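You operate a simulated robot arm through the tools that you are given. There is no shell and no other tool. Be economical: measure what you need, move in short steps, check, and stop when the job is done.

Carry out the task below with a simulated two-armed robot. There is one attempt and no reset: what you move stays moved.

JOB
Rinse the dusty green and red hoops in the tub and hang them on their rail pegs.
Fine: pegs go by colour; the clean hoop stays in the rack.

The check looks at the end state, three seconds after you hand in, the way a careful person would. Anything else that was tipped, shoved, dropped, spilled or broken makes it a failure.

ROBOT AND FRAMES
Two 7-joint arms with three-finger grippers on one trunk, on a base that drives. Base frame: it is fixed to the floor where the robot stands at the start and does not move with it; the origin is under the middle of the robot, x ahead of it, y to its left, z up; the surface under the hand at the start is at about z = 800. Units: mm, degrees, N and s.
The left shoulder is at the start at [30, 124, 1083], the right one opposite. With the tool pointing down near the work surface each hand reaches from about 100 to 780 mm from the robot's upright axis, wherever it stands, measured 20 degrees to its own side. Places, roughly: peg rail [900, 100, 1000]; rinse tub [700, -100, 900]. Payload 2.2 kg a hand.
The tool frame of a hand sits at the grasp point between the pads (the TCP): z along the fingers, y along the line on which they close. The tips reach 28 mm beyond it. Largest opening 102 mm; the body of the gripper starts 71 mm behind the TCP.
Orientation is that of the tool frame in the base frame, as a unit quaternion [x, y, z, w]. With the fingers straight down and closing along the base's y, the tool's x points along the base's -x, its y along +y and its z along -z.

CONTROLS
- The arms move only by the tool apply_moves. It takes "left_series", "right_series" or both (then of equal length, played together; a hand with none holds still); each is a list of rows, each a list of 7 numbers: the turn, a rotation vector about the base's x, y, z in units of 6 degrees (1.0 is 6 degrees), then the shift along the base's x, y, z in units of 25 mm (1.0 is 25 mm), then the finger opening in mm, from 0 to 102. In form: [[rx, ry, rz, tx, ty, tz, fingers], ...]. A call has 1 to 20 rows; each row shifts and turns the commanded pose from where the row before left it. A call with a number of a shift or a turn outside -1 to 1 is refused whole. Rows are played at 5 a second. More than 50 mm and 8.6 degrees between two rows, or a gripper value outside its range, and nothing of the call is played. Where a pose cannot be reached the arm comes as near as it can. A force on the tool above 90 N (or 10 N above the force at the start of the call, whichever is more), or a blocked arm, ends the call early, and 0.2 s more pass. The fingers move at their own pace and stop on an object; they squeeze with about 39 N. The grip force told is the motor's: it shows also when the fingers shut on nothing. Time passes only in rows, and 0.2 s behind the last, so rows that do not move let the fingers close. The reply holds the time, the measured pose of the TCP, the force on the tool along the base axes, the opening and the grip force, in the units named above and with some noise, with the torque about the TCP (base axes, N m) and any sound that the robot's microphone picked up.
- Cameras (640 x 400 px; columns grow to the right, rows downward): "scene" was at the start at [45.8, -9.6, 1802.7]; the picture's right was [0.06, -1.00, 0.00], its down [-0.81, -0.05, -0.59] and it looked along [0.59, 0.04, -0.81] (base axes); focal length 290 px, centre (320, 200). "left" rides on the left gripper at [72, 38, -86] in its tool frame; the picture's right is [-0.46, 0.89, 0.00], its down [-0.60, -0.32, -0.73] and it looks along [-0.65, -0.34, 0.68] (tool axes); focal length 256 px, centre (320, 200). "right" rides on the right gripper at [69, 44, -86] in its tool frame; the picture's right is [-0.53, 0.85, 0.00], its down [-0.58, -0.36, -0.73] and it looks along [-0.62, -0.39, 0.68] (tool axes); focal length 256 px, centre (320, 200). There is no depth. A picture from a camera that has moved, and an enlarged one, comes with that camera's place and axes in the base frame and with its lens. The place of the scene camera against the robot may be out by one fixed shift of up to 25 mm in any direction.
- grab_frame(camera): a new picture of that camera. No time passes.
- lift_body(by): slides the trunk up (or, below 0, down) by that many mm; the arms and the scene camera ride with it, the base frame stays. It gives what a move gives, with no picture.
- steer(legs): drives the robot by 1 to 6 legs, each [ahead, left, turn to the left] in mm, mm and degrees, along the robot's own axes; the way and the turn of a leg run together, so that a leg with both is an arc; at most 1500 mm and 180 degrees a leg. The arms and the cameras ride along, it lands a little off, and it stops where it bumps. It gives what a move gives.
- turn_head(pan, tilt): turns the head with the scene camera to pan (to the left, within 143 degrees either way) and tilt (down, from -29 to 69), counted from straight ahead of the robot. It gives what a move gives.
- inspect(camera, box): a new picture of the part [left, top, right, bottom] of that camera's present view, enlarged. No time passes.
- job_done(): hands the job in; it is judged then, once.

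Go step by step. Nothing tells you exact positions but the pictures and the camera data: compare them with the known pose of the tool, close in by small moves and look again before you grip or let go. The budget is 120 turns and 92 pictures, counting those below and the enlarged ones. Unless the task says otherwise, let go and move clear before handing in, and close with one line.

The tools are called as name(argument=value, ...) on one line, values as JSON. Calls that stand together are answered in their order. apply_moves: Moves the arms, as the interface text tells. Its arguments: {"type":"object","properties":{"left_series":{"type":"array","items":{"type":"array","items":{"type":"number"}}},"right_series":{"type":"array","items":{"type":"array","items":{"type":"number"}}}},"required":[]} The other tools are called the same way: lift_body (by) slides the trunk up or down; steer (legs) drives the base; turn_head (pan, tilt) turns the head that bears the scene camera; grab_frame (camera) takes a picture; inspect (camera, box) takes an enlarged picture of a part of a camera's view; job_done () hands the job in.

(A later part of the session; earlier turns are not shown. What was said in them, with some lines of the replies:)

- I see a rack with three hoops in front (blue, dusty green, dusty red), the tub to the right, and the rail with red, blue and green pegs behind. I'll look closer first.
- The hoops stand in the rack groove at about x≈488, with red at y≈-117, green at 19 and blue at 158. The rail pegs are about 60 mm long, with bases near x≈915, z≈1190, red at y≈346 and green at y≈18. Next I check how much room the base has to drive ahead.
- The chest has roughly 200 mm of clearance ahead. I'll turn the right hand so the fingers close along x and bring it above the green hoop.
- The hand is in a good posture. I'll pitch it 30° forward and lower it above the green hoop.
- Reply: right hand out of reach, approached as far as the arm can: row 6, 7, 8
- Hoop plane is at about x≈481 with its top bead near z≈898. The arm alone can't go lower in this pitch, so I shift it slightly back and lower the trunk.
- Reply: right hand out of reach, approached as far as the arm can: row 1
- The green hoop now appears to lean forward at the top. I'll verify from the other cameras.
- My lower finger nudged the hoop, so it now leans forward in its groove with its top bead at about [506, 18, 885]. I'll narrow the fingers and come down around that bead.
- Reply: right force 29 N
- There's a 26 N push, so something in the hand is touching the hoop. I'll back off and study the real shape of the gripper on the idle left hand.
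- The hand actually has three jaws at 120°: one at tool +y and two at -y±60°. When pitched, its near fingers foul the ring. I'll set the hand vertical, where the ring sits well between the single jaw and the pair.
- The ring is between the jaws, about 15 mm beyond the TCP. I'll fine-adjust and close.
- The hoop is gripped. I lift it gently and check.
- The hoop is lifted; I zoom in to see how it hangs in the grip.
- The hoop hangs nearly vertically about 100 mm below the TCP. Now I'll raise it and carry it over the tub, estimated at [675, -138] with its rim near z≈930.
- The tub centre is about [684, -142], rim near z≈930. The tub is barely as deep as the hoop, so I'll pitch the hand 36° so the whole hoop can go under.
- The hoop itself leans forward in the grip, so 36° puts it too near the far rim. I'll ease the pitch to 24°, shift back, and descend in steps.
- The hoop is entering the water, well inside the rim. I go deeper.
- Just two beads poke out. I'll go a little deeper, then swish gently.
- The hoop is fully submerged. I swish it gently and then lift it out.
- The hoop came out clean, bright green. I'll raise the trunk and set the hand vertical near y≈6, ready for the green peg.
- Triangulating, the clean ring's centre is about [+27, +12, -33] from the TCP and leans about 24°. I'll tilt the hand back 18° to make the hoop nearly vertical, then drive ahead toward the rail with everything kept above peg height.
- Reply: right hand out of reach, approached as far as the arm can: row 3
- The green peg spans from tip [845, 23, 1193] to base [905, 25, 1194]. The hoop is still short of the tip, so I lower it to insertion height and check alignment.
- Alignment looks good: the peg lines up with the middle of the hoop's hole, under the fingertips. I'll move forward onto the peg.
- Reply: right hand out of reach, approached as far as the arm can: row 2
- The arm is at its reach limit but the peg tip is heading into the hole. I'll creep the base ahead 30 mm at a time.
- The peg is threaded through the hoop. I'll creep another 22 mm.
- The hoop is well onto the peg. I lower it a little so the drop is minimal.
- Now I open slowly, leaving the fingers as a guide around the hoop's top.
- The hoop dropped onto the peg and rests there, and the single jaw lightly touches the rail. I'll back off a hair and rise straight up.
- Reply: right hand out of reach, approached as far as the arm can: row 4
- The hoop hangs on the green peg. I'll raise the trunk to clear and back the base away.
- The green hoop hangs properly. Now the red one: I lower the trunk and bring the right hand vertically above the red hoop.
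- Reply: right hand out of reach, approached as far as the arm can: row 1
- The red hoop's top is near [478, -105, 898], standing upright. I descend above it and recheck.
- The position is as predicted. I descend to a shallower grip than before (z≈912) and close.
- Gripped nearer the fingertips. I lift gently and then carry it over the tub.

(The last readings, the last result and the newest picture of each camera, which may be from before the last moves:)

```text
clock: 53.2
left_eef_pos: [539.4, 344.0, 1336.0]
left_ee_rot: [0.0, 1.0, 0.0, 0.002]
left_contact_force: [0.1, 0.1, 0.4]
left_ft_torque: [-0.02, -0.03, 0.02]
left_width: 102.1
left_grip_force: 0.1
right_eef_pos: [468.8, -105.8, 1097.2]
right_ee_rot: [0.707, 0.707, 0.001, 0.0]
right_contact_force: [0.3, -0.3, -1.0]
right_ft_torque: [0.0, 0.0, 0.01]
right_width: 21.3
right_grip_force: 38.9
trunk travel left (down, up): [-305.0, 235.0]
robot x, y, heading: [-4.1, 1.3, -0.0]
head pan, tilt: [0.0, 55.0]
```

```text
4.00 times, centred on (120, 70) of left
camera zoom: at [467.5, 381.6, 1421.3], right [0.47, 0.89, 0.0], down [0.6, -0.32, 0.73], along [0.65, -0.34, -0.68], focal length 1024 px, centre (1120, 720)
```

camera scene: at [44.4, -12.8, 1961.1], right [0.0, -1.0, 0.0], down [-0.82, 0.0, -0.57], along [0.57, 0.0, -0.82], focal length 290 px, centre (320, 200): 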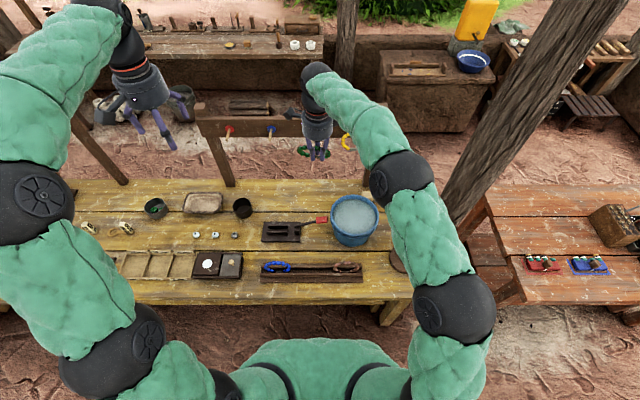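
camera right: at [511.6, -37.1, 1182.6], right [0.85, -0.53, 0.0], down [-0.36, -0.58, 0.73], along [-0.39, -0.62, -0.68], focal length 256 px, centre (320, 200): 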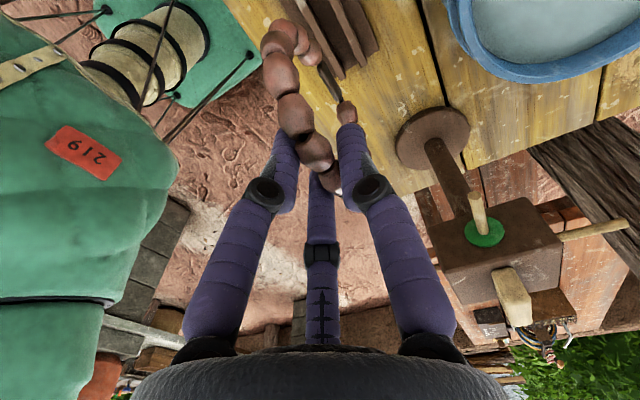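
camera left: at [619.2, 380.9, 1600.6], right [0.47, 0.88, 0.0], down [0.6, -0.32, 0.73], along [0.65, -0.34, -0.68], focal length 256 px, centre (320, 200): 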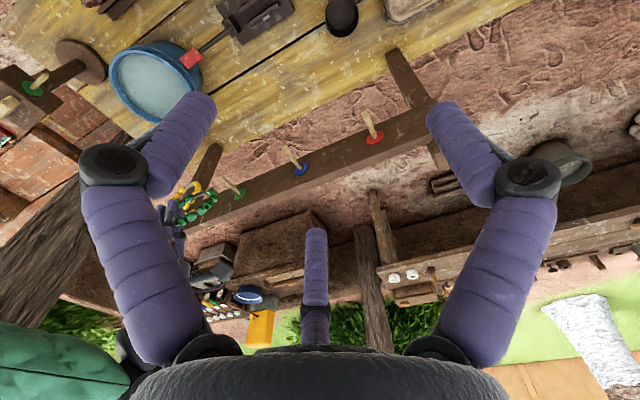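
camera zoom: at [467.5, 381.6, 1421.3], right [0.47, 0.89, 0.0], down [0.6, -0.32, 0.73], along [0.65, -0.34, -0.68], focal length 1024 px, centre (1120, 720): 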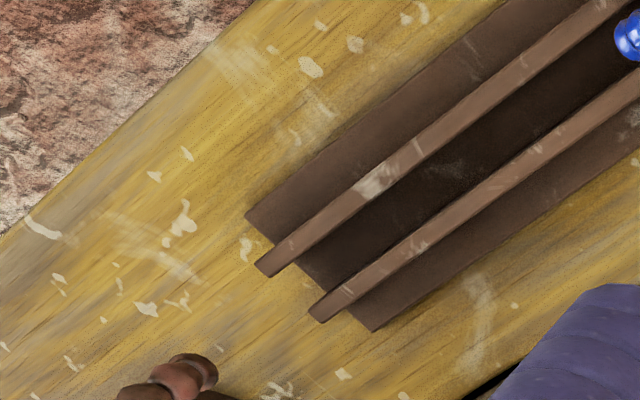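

The red hoop hangs nearly vertically and is held near the fingertips. I move it over the tub while pitching the hand 36°.

apply_moves(right_series=[[0, 0, 0, 0.885, -0.187, 0, 5], [0, 0, 0, 0.885, -0.187, 0, 5], [0, 0, 0, 0.885, -0.187, 0, 5], [0, -1, 0, 0.885, -0.187, 0, 5], [0, -1, 0, 0.885, -0.187, 0, 5], [0, -1, 0, 0.885, -0.187, 0, 5], [0, -1, 0, 0.885, -0.187, 0, 5], [0, -1, 0, 0.885, -0.187, 0, 5], [0, -1, 0, 0.885, -0.187, 0, 5], [0, 0, 0, 0, 0, -1, 5], [0, 0, 0, 0, 0, -1, 5], [0, 0, 0, 0, 0, -1, 5]])

grab_frame(camera="right")

```text
clock: 55.8
left_eef_pos: [540.1, 344.2, 1335.3]
left_ee_rot: [-0.001, 1.0, 0.0, 0.001]
left_contact_force: [0.6, -0.2, 0.7]
left_ft_torque: [0.0, -0.01, -0.01]
left_width: 101.7
left_grip_force: 0.1
right_eef_pos: [670.1, -147.8, 1018.4]
right_ee_rot: [0.672, 0.673, 0.219, 0.219]
right_contact_force: [0.2, -0.1, 0.5]
right_ft_torque: [-0.02, 0.05, -0.01]
right_width: 21.4
right_grip_force: 39.2
trunk travel left (down, up): [-305.0, 235.0]
robot x, y, heading: [-5.3, -0.2, -0.2]
head pan, tilt: [0.0, 55.0]
```

```text
21 pictures are left
camera right: at [653.8, -78.6, 1113.4], right [0.69, -0.53, 0.5], down [-0.72, -0.58, 0.38], along [0.09, -0.62, -0.78], focal length 256 px, centre (320, 200)
```

right: 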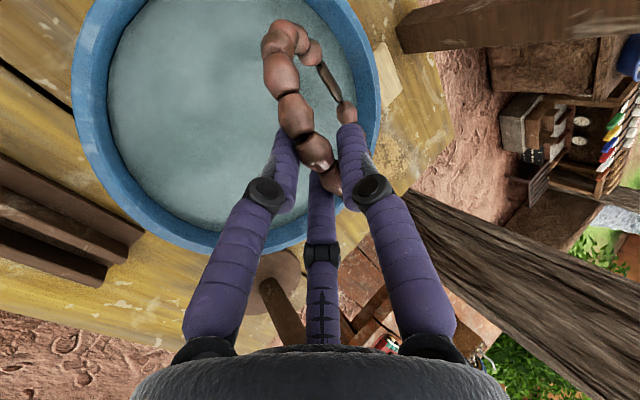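

apply_moves(right_series=[[0, 0, 0, 0, 0, -0.9, 5], [0, 0, 0, 0, 0, -0.9, 5], [0, 0, 0, 0, 0, -0.9, 5], [0, 0, 0, 0, 0, -0.9, 5], [0, 0, 0, 0, 0, -0.5, 5], [0, 0, 0, 0, 0, -0.4, 5]])

grab_frame(camera="right")

```text
clock: 57.2
left_eef_pos: [540.9, 344.1, 1336.0]
left_ee_rot: [0.0, 1.0, 0.001, 0.0]
left_contact_force: [-0.2, 0.3, 0.5]
left_ft_torque: [0.01, -0.02, -0.03]
left_width: 102.2
left_grip_force: 0.1
right_eef_pos: [668.0, -149.2, 908.7]
right_ee_rot: [0.671, 0.674, 0.219, 0.218]
right_contact_force: [0.5, -1.0, -1.0]
right_ft_torque: [0.03, -0.02, -0.03]
right_width: 21.3
right_grip_force: 39.0
trunk travel left (down, up): [-305.0, 235.0]
robot x, y, heading: [-2.2, -0.8, -0.3]
head pan, tilt: [0.0, 55.0]
```

```text
20 pictures are left
camera right: at [651.9, -79.1, 1004.0], right [0.69, -0.53, 0.5], down [-0.72, -0.58, 0.38], along [0.09, -0.62, -0.78], focal length 256 px, centre (320, 200)
```

right: 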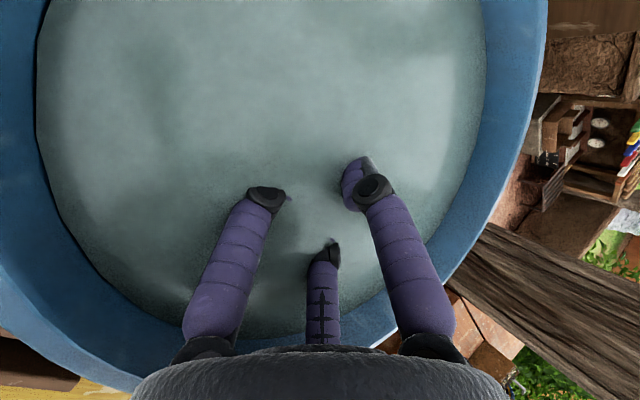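

Fully submerged with no contact. I go 6 mm deeper, swish, and lift out.

apply_moves(right_series=[[0, 0, 0, 0, 0, -0.25, 5], [0, 0, 0, 0, 0.4, 0, 5], [0, 0, 0, 0, 0, 0, 5], [0, 0, 0, 0, -0.4, 0, 5], [0, 0, 0, 0, -0.4, 0, 5], [0, 0, 0, 0, 0, 0, 5], [0, 0, 0, 0, 0.4, 0, 5], [0, 0, 0, 0, 0.4, 0, 5], [0, 0, 0, 0, -0.4, 0, 5], [0, 0, 0, 0, -0.4, 0, 5], [0, 0, 0, 0, 0.4, 0, 5], [0, 0, 0, 0, 0.4, 0, 5], [0, 0, 0, 0, -0.4, 0, 5], [0, 0, 0, 0, 0, 0, 5]])

apply_moves(right_series=[[0, 0, 0, 0, 0, 0.6, 5], [0, 0, 0, 0, 0, 0.8, 5], [0, 0, 0, 0, 0, 0.8, 5], [0, 0, 0, 0, 0, 0.8, 5], [0, 0, 0, 0, 0, 1, 5], [0, 0, 0, 0, 0, 1, 5], [0, 0, 0, 0, 0, 1, 5], [0, 0, 0, 0, 0, 1, 5]])

grab_frame(camera="right")

```text
clock: 60.2
left_eef_pos: [537.0, 346.8, 1336.4]
left_ee_rot: [0.0, 1.0, -0.001, 0.002]
left_contact_force: [0.8, -0.2, 0.2]
left_ft_torque: [0.0, -0.02, 0.02]
left_width: 102.1
left_grip_force: 0.0
right_eef_pos: [666.6, -147.9, 903.2]
right_ee_rot: [0.671, 0.673, 0.22, 0.219]
right_contact_force: [-5.2, 8.7, 19.4]
right_ft_torque: [-0.47, 1.38, -0.74]
right_width: 21.2
right_grip_force: 38.9
trunk travel left (down, up): [-305.0, 235.0]
robot x, y, heading: [-6.5, 1.2, 0.1]
head pan, tilt: [0.0, 55.0]
```

```text
clock: 62.0
left_eef_pos: [539.1, 344.0, 1335.9]
left_ee_rot: [0.0, 1.0, 0.0, 0.002]
left_contact_force: [-0.1, -0.5, 0.0]
left_ft_torque: [0.03, -0.01, -0.02]
left_width: 102.1
left_grip_force: 0.1
right_eef_pos: [668.2, -149.3, 1075.9]
right_ee_rot: [0.672, 0.674, 0.218, 0.218]
right_contact_force: [-0.7, -0.5, -0.7]
right_ft_torque: [-0.02, -0.02, 0.0]
right_width: 20.9
right_grip_force: 39.2
trunk travel left (down, up): [-305.0, 235.0]
robot x, y, heading: [-6.5, 3.9, -0.3]
head pan, tilt: [0.0, 55.0]
```

```text
19 pictures are left
camera right: at [652.1, -79.7, 1171.6], right [0.69, -0.53, 0.49], down [-0.72, -0.58, 0.38], along [0.08, -0.62, -0.78], focal length 256 px, centre (320, 200)
```

right: 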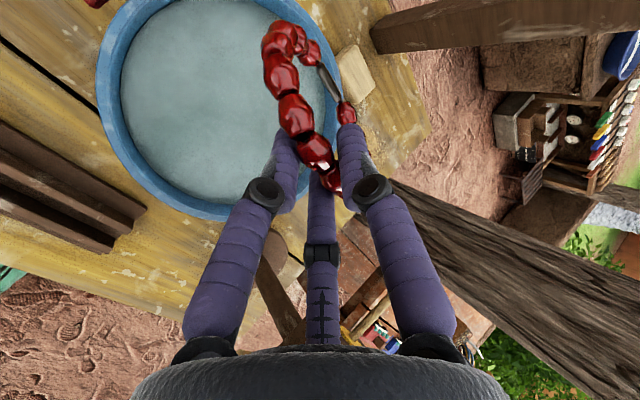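

The red hoop is clean. I raise the trunk, set the hand vertical, and drive left to line up with the red peg.

lift_body(by=180)

apply_moves(right_series=[[0, 1, 0, -0.1, 0.8, 0.45, 5], [0, 1, 0, -0.1, 0.8, 0.45, 5], [0, 1, 0, -0.1, 0.8, 0.45, 5], [0, 1, 0, -0.1, 0.8, 0.45, 5], [0, 1, 0, -0.1, 0.8, 0.45, 5], [0, 1, 0, -0.1, 0.8, 0.45, 5], [0, 0, 0, 0, 0.8, 0.45, 5], [0, 0, 0, 0, 0.8, 0.45, 5]])

steer(legs=[[0, 325, 0]])

grab_frame(camera="left")

```text
clock: 64.0
left_eef_pos: [539.3, 344.3, 1516.4]
left_ee_rot: [0.0, 1.0, 0.001, 0.0]
left_contact_force: [-0.7, 1.2, -0.2]
left_ft_torque: [-0.02, 0.03, 0.0]
left_width: 101.8
left_grip_force: 0.1
right_eef_pos: [669.3, -148.4, 1255.9]
right_ee_rot: [0.671, 0.674, 0.218, 0.217]
right_contact_force: [-0.4, -0.1, -0.4]
right_ft_torque: [-0.03, 0.02, 0.01]
right_width: 21.2
right_grip_force: 39.2
trunk travel left (down, up): [-485.0, 55.0]
robot x, y, heading: [-4.0, -2.5, -0.1]
head pan, tilt: [0.0, 55.0]
```

```text
clock: 65.8
left_eef_pos: [539.6, 346.0, 1516.3]
left_ee_rot: [0.0, 1.0, 0.0, 0.0]
left_contact_force: [0.2, -0.2, -0.6]
left_ft_torque: [-0.01, 0.0, -0.04]
left_width: 102.2
left_grip_force: 0.0
right_eef_pos: [654.6, 13.5, 1346.4]
right_ee_rot: [0.707, 0.708, 0.0, -0.001]
right_contact_force: [-0.8, 0.9, -0.5]
right_ft_torque: [-0.05, 0.03, -0.02]
right_width: 21.3
right_grip_force: 39.0
trunk travel left (down, up): [-485.0, 55.0]
robot x, y, heading: [-7.8, -3.1, 0.1]
head pan, tilt: [0.0, 55.0]
```

```text
clock: 68.0
left_eef_pos: [541.1, 666.8, 1516.3]
left_ee_rot: [0.001, 1.0, 0.001, 0.001]
left_contact_force: [-0.2, 0.1, 0.0]
left_ft_torque: [0.01, -0.02, 0.01]
left_width: 102.2
left_grip_force: 0.0
right_eef_pos: [654.9, 335.6, 1345.9]
right_ee_rot: [0.707, 0.707, 0.001, -0.001]
right_contact_force: [-0.5, 0.1, -1.3]
right_ft_torque: [0.01, -0.03, -0.01]
right_width: 21.3
right_grip_force: 38.8
trunk travel left (down, up): [-485.0, 55.0]
robot x, y, heading: [-1.7, 324.2, 0.1]
head pan, tilt: [0.0, 55.0]
```

```text
18 pictures are left
camera left: at [468.9, 704.1, 1601.2], right [0.47, 0.88, 0.0], down [0.6, -0.32, 0.73], along [0.65, -0.34, -0.68], focal length 256 px, centre (320, 200)
```

left: 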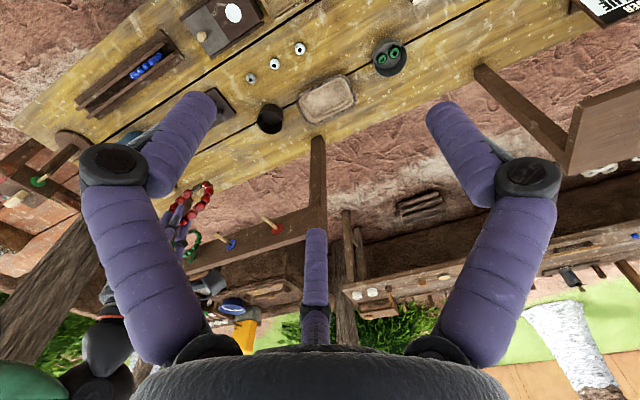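

inspect(camera="left", box=[160, 165, 288, 245])

inspect(camera="right", box=[220, 0, 428, 220])

```text
5.00 times, centred on (224, 205) of left
camera zoom: at [468.9, 704.1, 1601.2], right [0.47, 0.88, 0.0], down [0.6, -0.32, 0.73], along [0.65, -0.34, -0.68], focal length 1280 px, centre (800, 175)
```

zoom: 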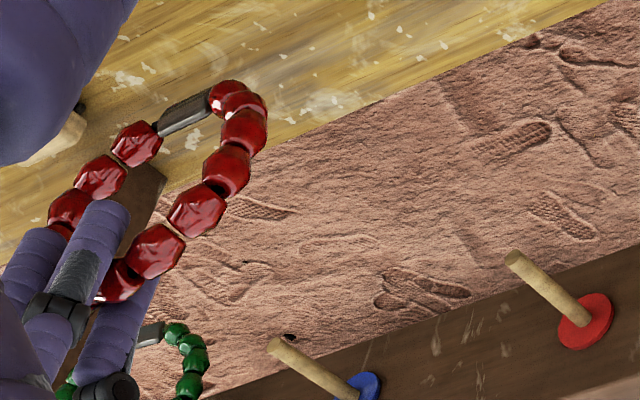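

```text
1.82 times, centred on (324, 110) of right
camera zoom: at [697.8, 404.1, 1431.9], right [0.85, -0.53, 0.0], down [-0.36, -0.58, 0.73], along [-0.39, -0.62, -0.68], focal length 465 px, centre (313, 364)
```

zoom: 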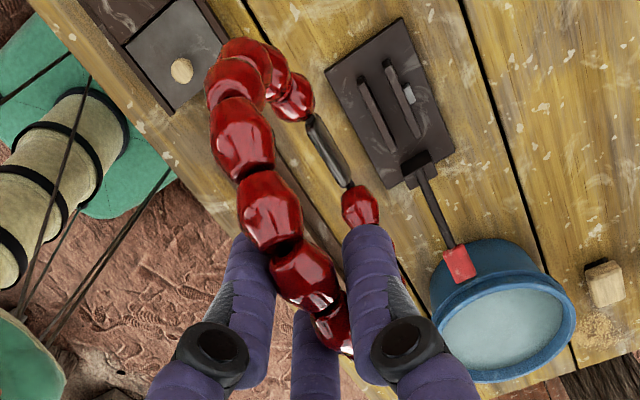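

The red ring's centre is about [+6, +3, -50] from the TCP, upright, and the red peg is at y≈346. I tilt the hand back 12°, drive ahead to just short of the peg, and lower to insertion height.

apply_moves(right_series=[[0, 1, 0, 0, 0.15, 0, 5], [0, 1, 0, 0, 0.15, 0, 5]])

steer(legs=[[150, 0, 0]])

```text
clock: 68.5
left_eef_pos: [540.0, 666.9, 1515.7]
left_ee_rot: [0.0, 1.0, 0.001, 0.002]
left_contact_force: [-0.9, 0.5, 1.0]
left_ft_torque: [-0.02, -0.04, -0.02]
left_width: 101.9
left_grip_force: 0.0
right_eef_pos: [651.3, 343.3, 1336.9]
right_ee_rot: [0.701, 0.704, -0.08, -0.079]
right_contact_force: [-1.0, 2.1, -7.7]
right_ft_torque: [-0.19, 0.08, 0.08]
right_width: 21.3
right_grip_force: 38.7
trunk travel left (down, up): [-485.0, 55.0]
robot x, y, heading: [-5.2, 323.4, -0.2]
head pan, tilt: [0.0, 55.0]
```

```text
clock: 69.9
left_eef_pos: [691.3, 666.1, 1515.4]
left_ee_rot: [0.001, 1.0, 0.0, 0.002]
left_contact_force: [0.7, 0.3, 0.1]
left_ft_torque: [-0.05, -0.01, 0.0]
left_width: 102.0
left_grip_force: 0.0
right_eef_pos: [806.5, 342.8, 1346.3]
right_ee_rot: [0.703, 0.703, -0.073, -0.075]
right_contact_force: [-1.0, -0.4, -0.3]
right_ft_torque: [-0.01, -0.03, 0.0]
right_width: 21.2
right_grip_force: 39.3
trunk travel left (down, up): [-485.0, 55.0]
robot x, y, heading: [149.0, 323.8, -0.1]
head pan, tilt: [0.0, 55.0]
```

apply_moves(right_series=[[0, 0, 0, 0, 0, -0.84, 5], [0, 0, 0, 0, 0, -0.84, 5], [0, 0, 0, 0, 0, -0.84, 5], [0, 0, 0, 0, 0, -0.84, 5], [0, 0, 0, 0, 0, -0.84, 5]])

inspect(camera="left", box=[140, 130, 268, 210])

grab_frame(camera="right")

```text
clock: 71.1
left_eef_pos: [692.1, 666.7, 1515.5]
left_ee_rot: [0.0, 1.0, 0.0, 0.0]
left_contact_force: [-0.2, 0.3, 0.3]
left_ft_torque: [-0.01, 0.02, -0.01]
left_width: 102.2
left_grip_force: 0.1
right_eef_pos: [808.9, 344.7, 1238.3]
right_ee_rot: [0.703, 0.703, -0.074, -0.074]
right_contact_force: [-0.2, 0.8, -1.0]
right_ft_torque: [0.0, 0.02, 0.0]
right_width: 21.3
right_grip_force: 39.3
trunk travel left (down, up): [-485.0, 55.0]
robot x, y, heading: [148.1, 321.3, -0.1]
head pan, tilt: [0.0, 55.0]
```

```text
5.00 times, centred on (204, 170) of left
camera zoom: at [621.5, 704.2, 1601.0], right [0.47, 0.88, 0.0], down [0.6, -0.32, 0.73], along [0.65, -0.34, -0.68], focal length 1280 px, centre (900, 350)
```

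zoom: 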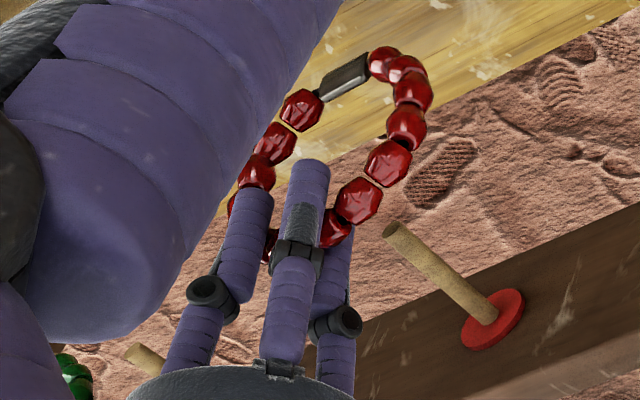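

```text
14 pictures are left
camera right: at [867.5, 412.1, 1314.3], right [0.83, -0.53, -0.18], down [-0.2, -0.58, 0.79], along [-0.52, -0.62, -0.59], focal length 256 px, centre (320, 200)
```

right: 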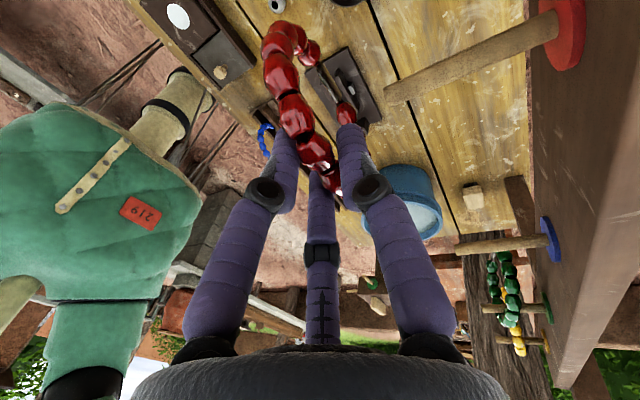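

Alignment is good, but the clearance under the single jaw is slim. I raise the hand 8 mm and creep ahead.

apply_moves(right_series=[[0, 0, 0, 0, 0, 0.32, 5]])

steer(legs=[[36, 0, 0]])

grab_frame(camera="right")

inspect(camera="left", box=[140, 120, 268, 200])

```text
clock: 71.5
left_eef_pos: [692.1, 666.1, 1515.6]
left_ee_rot: [0.001, 1.0, 0.0, 0.002]
left_contact_force: [0.0, 0.4, 0.4]
left_ft_torque: [0.0, 0.03, -0.02]
left_width: 102.1
left_grip_force: 0.1
right_eef_pos: [807.1, 343.5, 1248.8]
right_ee_rot: [0.704, 0.703, -0.073, -0.075]
right_contact_force: [0.5, -0.2, 0.0]
right_ft_torque: [0.03, -0.05, -0.01]
right_width: 21.0
right_grip_force: 38.1
trunk travel left (down, up): [-485.0, 55.0]
robot x, y, heading: [150.6, 323.9, -0.1]
head pan, tilt: [0.0, 55.0]
```

```text
clock: 72.4
left_eef_pos: [722.4, 666.1, 1518.1]
left_ee_rot: [0.0, 1.0, 0.0, 0.004]
left_contact_force: [-0.3, -0.1, 0.2]
left_ft_torque: [0.01, -0.03, 0.02]
left_width: 101.7
left_grip_force: 0.0
right_eef_pos: [837.6, 342.5, 1250.7]
right_ee_rot: [0.703, 0.703, -0.072, -0.074]
right_contact_force: [-0.1, 0.5, -0.1]
right_ft_torque: [-0.02, -0.04, 0.01]
right_width: 21.5
right_grip_force: 38.5
trunk travel left (down, up): [-485.0, 55.0]
robot x, y, heading: [181.0, 325.5, 0.1]
head pan, tilt: [0.0, 55.0]
```

```text
13 pictures are left
camera right: at [897.3, 412.1, 1326.1], right [0.83, -0.53, -0.17], down [-0.21, -0.58, 0.79], along [-0.52, -0.62, -0.59], focal length 256 px, centre (320, 200)
```

right: 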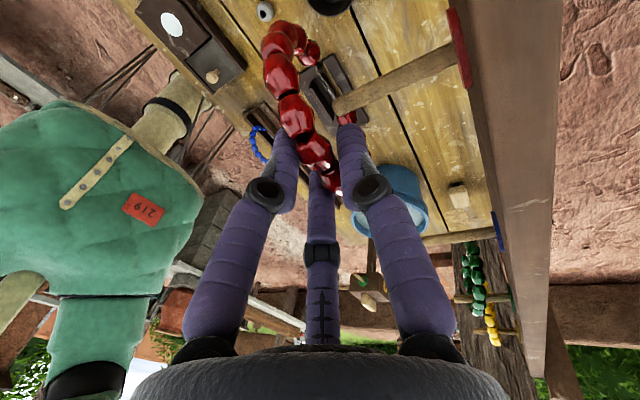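

```text
5.00 times, centred on (204, 160) of left
camera zoom: at [650.1, 704.1, 1603.7], right [0.47, 0.89, 0.0], down [0.6, -0.32, 0.74], along [0.65, -0.34, -0.68], focal length 1280 px, centre (900, 400)
```

zoom: 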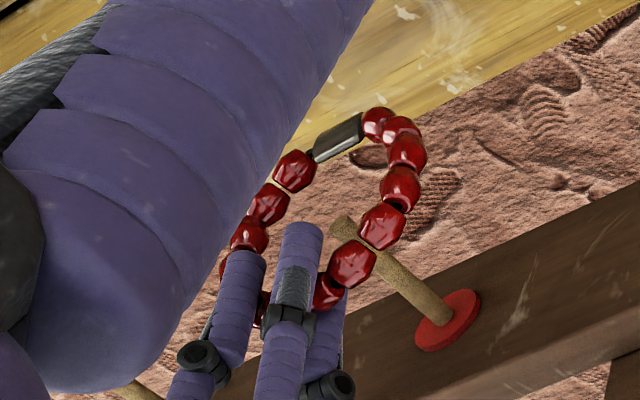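

The peg tip is entering the hole. I'll creep on 24 mm.

steer(legs=[[24, 0, 0]])

grab_frame(camera="right")

inspect(camera="left", box=[140, 110, 268, 190])

```text
clock: 73.2
left_eef_pos: [744.7, 666.6, 1519.8]
left_ee_rot: [0.0, 1.0, 0.001, 0.003]
left_contact_force: [-1.4, -0.3, 1.3]
left_ft_torque: [0.02, -0.01, 0.0]
left_width: 102.0
left_grip_force: 0.2
right_eef_pos: [862.5, 342.9, 1249.9]
right_ee_rot: [0.703, 0.704, -0.071, -0.074]
right_contact_force: [-0.9, 0.4, -0.3]
right_ft_torque: [0.0, -0.01, -0.02]
right_width: 21.3
right_grip_force: 38.8
trunk travel left (down, up): [-485.0, 55.0]
robot x, y, heading: [205.3, 323.8, -0.1]
head pan, tilt: [0.0, 55.0]
```

```text
11 pictures are left
camera right: at [921.2, 412.4, 1325.9], right [0.83, -0.53, -0.17], down [-0.21, -0.58, 0.79], along [-0.52, -0.62, -0.59], focal length 256 px, centre (320, 200)
```

right: 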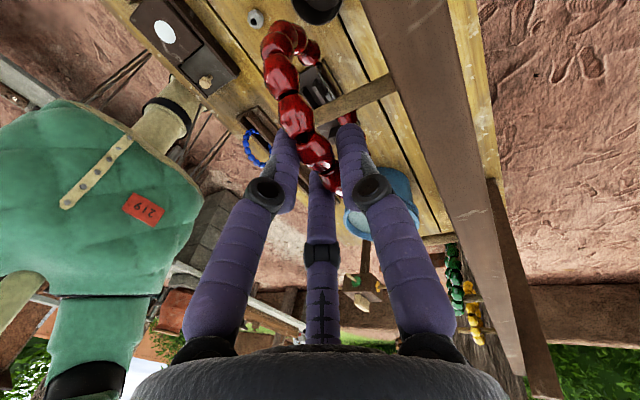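

```text
5.00 times, centred on (204, 150) of left
camera zoom: at [673.8, 704.4, 1603.8], right [0.46, 0.89, 0.0], down [0.6, -0.32, 0.74], along [0.65, -0.34, -0.68], focal length 1280 px, centre (900, 450)
```

zoom: 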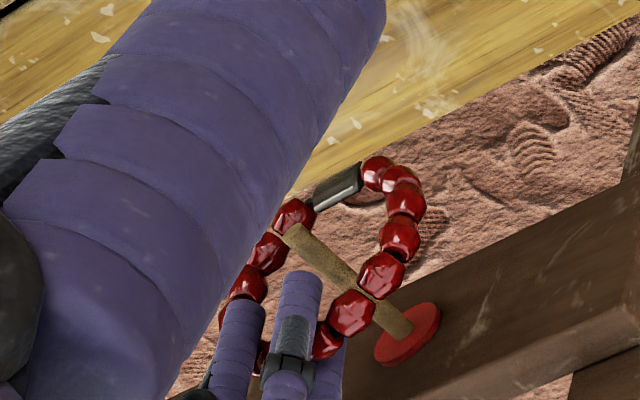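

The peg is threaded well into the hoop. I lower 10 mm and open slowly.

apply_moves(right_series=[[0, 0, 0, 0, 0, -0.16, 5], [0, 0, 0, 0, 0, -0.16, 5], [0, 0, 0, 0, 0, -0.08, 5], [0, 0, 0, 0, 0, 0, 5]])

apply_moves(right_series=[[0, 0, 0, 0, 0, 0, 25], [0, 0, 0, 0, 0, 0, 29], [0, 0, 0, 0, 0, 0, 33], [0, 0, 0, 0, 0, 0, 37], [0, 0, 0, 0, 0, 0, 37], [0, 0, 0, 0, 0, 0, 37]])

inspect(camera="left", box=[140, 110, 268, 190])

grab_frame(camera="right")

```text
clock: 74.2
left_eef_pos: [749.0, 667.4, 1518.4]
left_ee_rot: [0.0, 1.0, -0.001, 0.003]
left_contact_force: [-0.8, 0.9, -1.2]
left_ft_torque: [0.0, 0.0, -0.03]
left_width: 102.1
left_grip_force: 0.1
right_eef_pos: [863.8, 342.9, 1237.7]
right_ee_rot: [0.703, 0.704, -0.072, -0.074]
right_contact_force: [-0.4, -0.3, -0.8]
right_ft_torque: [-0.02, -0.01, 0.02]
right_width: 21.2
right_grip_force: 39.2
trunk travel left (down, up): [-485.0, 55.0]
robot x, y, heading: [205.4, 319.0, -0.1]
head pan, tilt: [0.0, 55.0]
```

```text
clock: 75.6
left_eef_pos: [749.5, 667.7, 1517.5]
left_ee_rot: [0.0, 1.0, -0.001, 0.003]
left_contact_force: [0.4, 0.5, 0.3]
left_ft_torque: [-0.04, 0.0, -0.03]
left_width: 102.1
left_grip_force: 0.1
right_eef_pos: [863.8, 344.0, 1238.6]
right_ee_rot: [0.703, 0.704, -0.072, -0.075]
right_contact_force: [0.3, -0.8, 0.0]
right_ft_torque: [0.04, 0.0, 0.01]
right_width: 37.0
right_grip_force: 0.0
trunk travel left (down, up): [-485.0, 55.0]
robot x, y, heading: [202.2, 323.4, -0.0]
head pan, tilt: [0.0, 55.0]
```

```text
5.00 times, centred on (204, 150) of left
camera zoom: at [677.1, 704.5, 1602.7], right [0.46, 0.89, 0.0], down [0.6, -0.32, 0.73], along [0.65, -0.34, -0.68], focal length 1280 px, centre (900, 450)
```

zoom: 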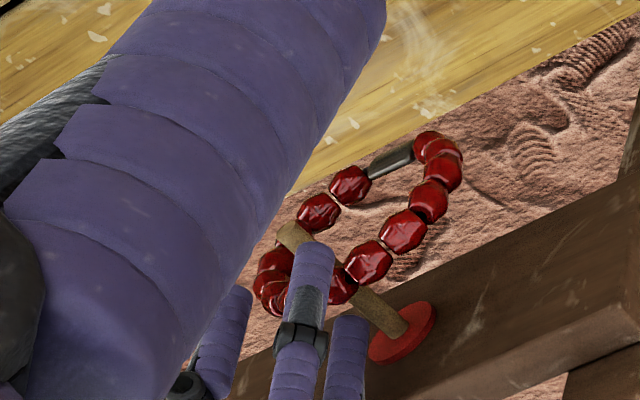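

```text
8 pictures are left
camera right: at [923.8, 412.5, 1314.7], right [0.83, -0.53, -0.18], down [-0.2, -0.58, 0.79], along [-0.52, -0.62, -0.59], focal length 256 px, centre (320, 200)
```

right: 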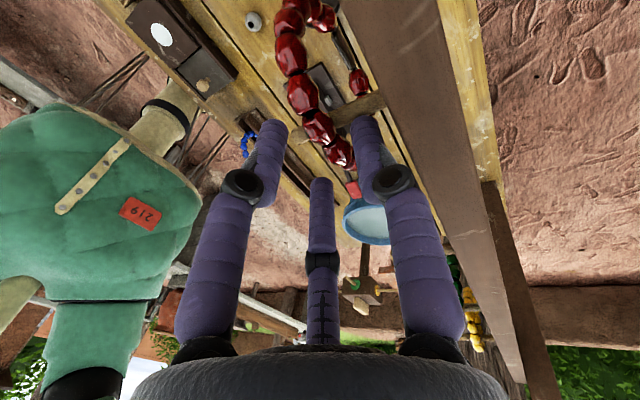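

The hoop rests on the peg. I rise straight up clear of it, then back away.

apply_moves(right_series=[[0, 0, 0, -0.02, 0, 0.15, 40], [0, 0, 0, 0.02, 0, 0.3, 40], [0, 0, 0, 0.04, 0, 0.4, 40]])

lift_body(by=50)

inspect(camera="left", box=[140, 110, 300, 210])

```text
clock: 76.4
left_eef_pos: [749.1, 667.1, 1516.4]
left_ee_rot: [0.0, 1.0, 0.001, 0.003]
left_contact_force: [-0.1, 0.7, -0.7]
left_ft_torque: [0.04, 0.0, 0.0]
left_width: 102.0
left_grip_force: 0.0
right_eef_pos: [864.7, 342.0, 1259.7]
right_ee_rot: [0.702, 0.704, -0.073, -0.075]
right_contact_force: [1.4, 0.9, 0.4]
right_ft_torque: [0.02, -0.05, 0.0]
right_width: 40.1
right_grip_force: 0.2
trunk travel left (down, up): [-485.0, 55.0]
robot x, y, heading: [203.5, 322.9, -0.0]
head pan, tilt: [0.0, 55.0]
```

```text
clock: 77.3
left_eef_pos: [748.7, 666.7, 1566.9]
left_ee_rot: [0.0, 1.0, -0.001, 0.003]
left_contact_force: [-0.4, -0.2, -0.1]
left_ft_torque: [0.0, 0.02, -0.01]
left_width: 101.8
left_grip_force: 0.1
right_eef_pos: [865.2, 343.4, 1309.2]
right_ee_rot: [0.702, 0.704, -0.073, -0.075]
right_contact_force: [0.2, -0.9, -0.5]
right_ft_torque: [-0.01, 0.02, 0.0]
right_width: 40.2
right_grip_force: 0.2
trunk travel left (down, up): [-535.0, 5.0]
robot x, y, heading: [205.1, 325.0, 0.0]
head pan, tilt: [0.0, 55.0]
```

```text
4.00 times, centred on (220, 160) of left
camera zoom: at [677.5, 704.6, 1652.3], right [0.46, 0.89, 0.0], down [0.6, -0.32, 0.73], along [0.65, -0.34, -0.68], focal length 1024 px, centre (720, 360)
```

zoom: 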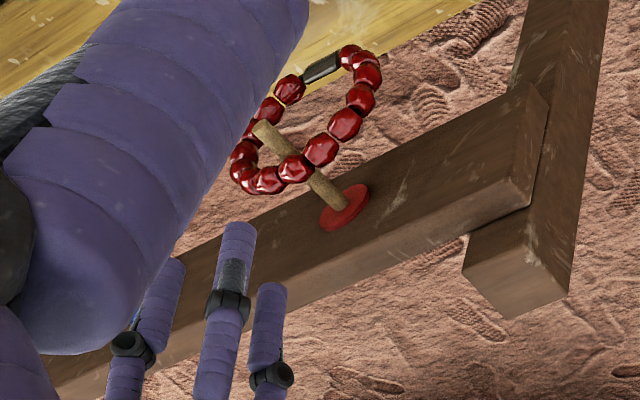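

The red hoop hangs on the red peg and the hand is clear. I back away and take a last look.

steer(legs=[[-220, 0, 0]])

turn_head(pan=-10, tilt=48)

grab_frame(camera="scene")

grab_frame(camera="left")

```text
clock: 79.0
left_eef_pos: [528.0, 666.0, 1566.7]
left_ee_rot: [0.0, 1.0, -0.001, 0.003]
left_contact_force: [0.1, -0.3, -0.3]
left_ft_torque: [-0.02, -0.01, -0.01]
left_width: 102.2
left_grip_force: 0.1
right_eef_pos: [643.7, 343.0, 1309.4]
right_ee_rot: [0.703, 0.704, -0.072, -0.075]
right_contact_force: [-0.3, 0.8, -0.2]
right_ft_torque: [-0.02, 0.0, -0.01]
right_width: 40.2
right_grip_force: 0.0
trunk travel left (down, up): [-535.0, 5.0]
robot x, y, heading: [-16.5, 323.6, -0.3]
head pan, tilt: [0.0, 55.0]
```

```text
clock: 79.7
left_eef_pos: [526.5, 666.7, 1567.9]
left_ee_rot: [0.001, 1.0, 0.0, 0.003]
left_contact_force: [-0.4, -0.2, 0.1]
left_ft_torque: [-0.01, -0.03, 0.0]
left_width: 102.1
left_grip_force: 0.0
right_eef_pos: [642.1, 342.8, 1309.4]
right_ee_rot: [0.703, 0.703, -0.071, -0.075]
right_contact_force: [-0.1, 1.2, 0.3]
right_ft_torque: [-0.02, -0.07, -0.01]
right_width: 39.7
right_grip_force: 0.1
trunk travel left (down, up): [-535.0, 5.0]
robot x, y, heading: [-19.5, 326.4, -0.4]
head pan, tilt: [-10.0, 48.0]
```

```text
6 pictures are left
camera scene: at [31.2, 295.6, 2020.3], right [-0.18, -0.98, 0.0], down [-0.73, 0.13, -0.67], along [0.66, -0.12, -0.74], focal length 290 px, centre (320, 200)
```

scene: 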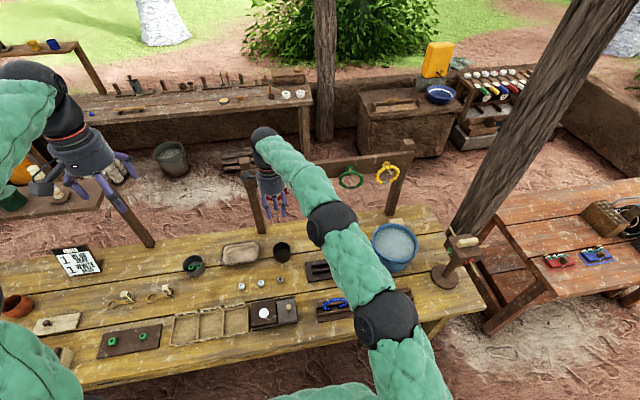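

```text
5 pictures are left
camera left: at [454.1, 704.4, 1653.0], right [0.47, 0.88, 0.0], down [0.6, -0.32, 0.73], along [0.65, -0.34, -0.68], focal length 256 px, centre (320, 200)
```

left: 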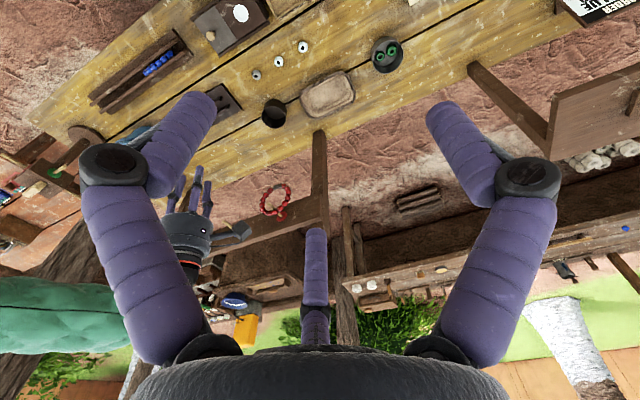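

Both clean hoops hang on their matching rail pegs, the blue hoop is still in the rack, and nothing else looks disturbed. I'm handing in.

job_done()

```text
The job is handed in.
```

I rinsed the green and red hoops in the tub and hung each on the rail peg of its colour; the blue hoop stayed in the rack. Two small contacts: I nudged the green hoop in the rack on my first grasp, and the red one pressed lightly on the tub floor during its rinse.
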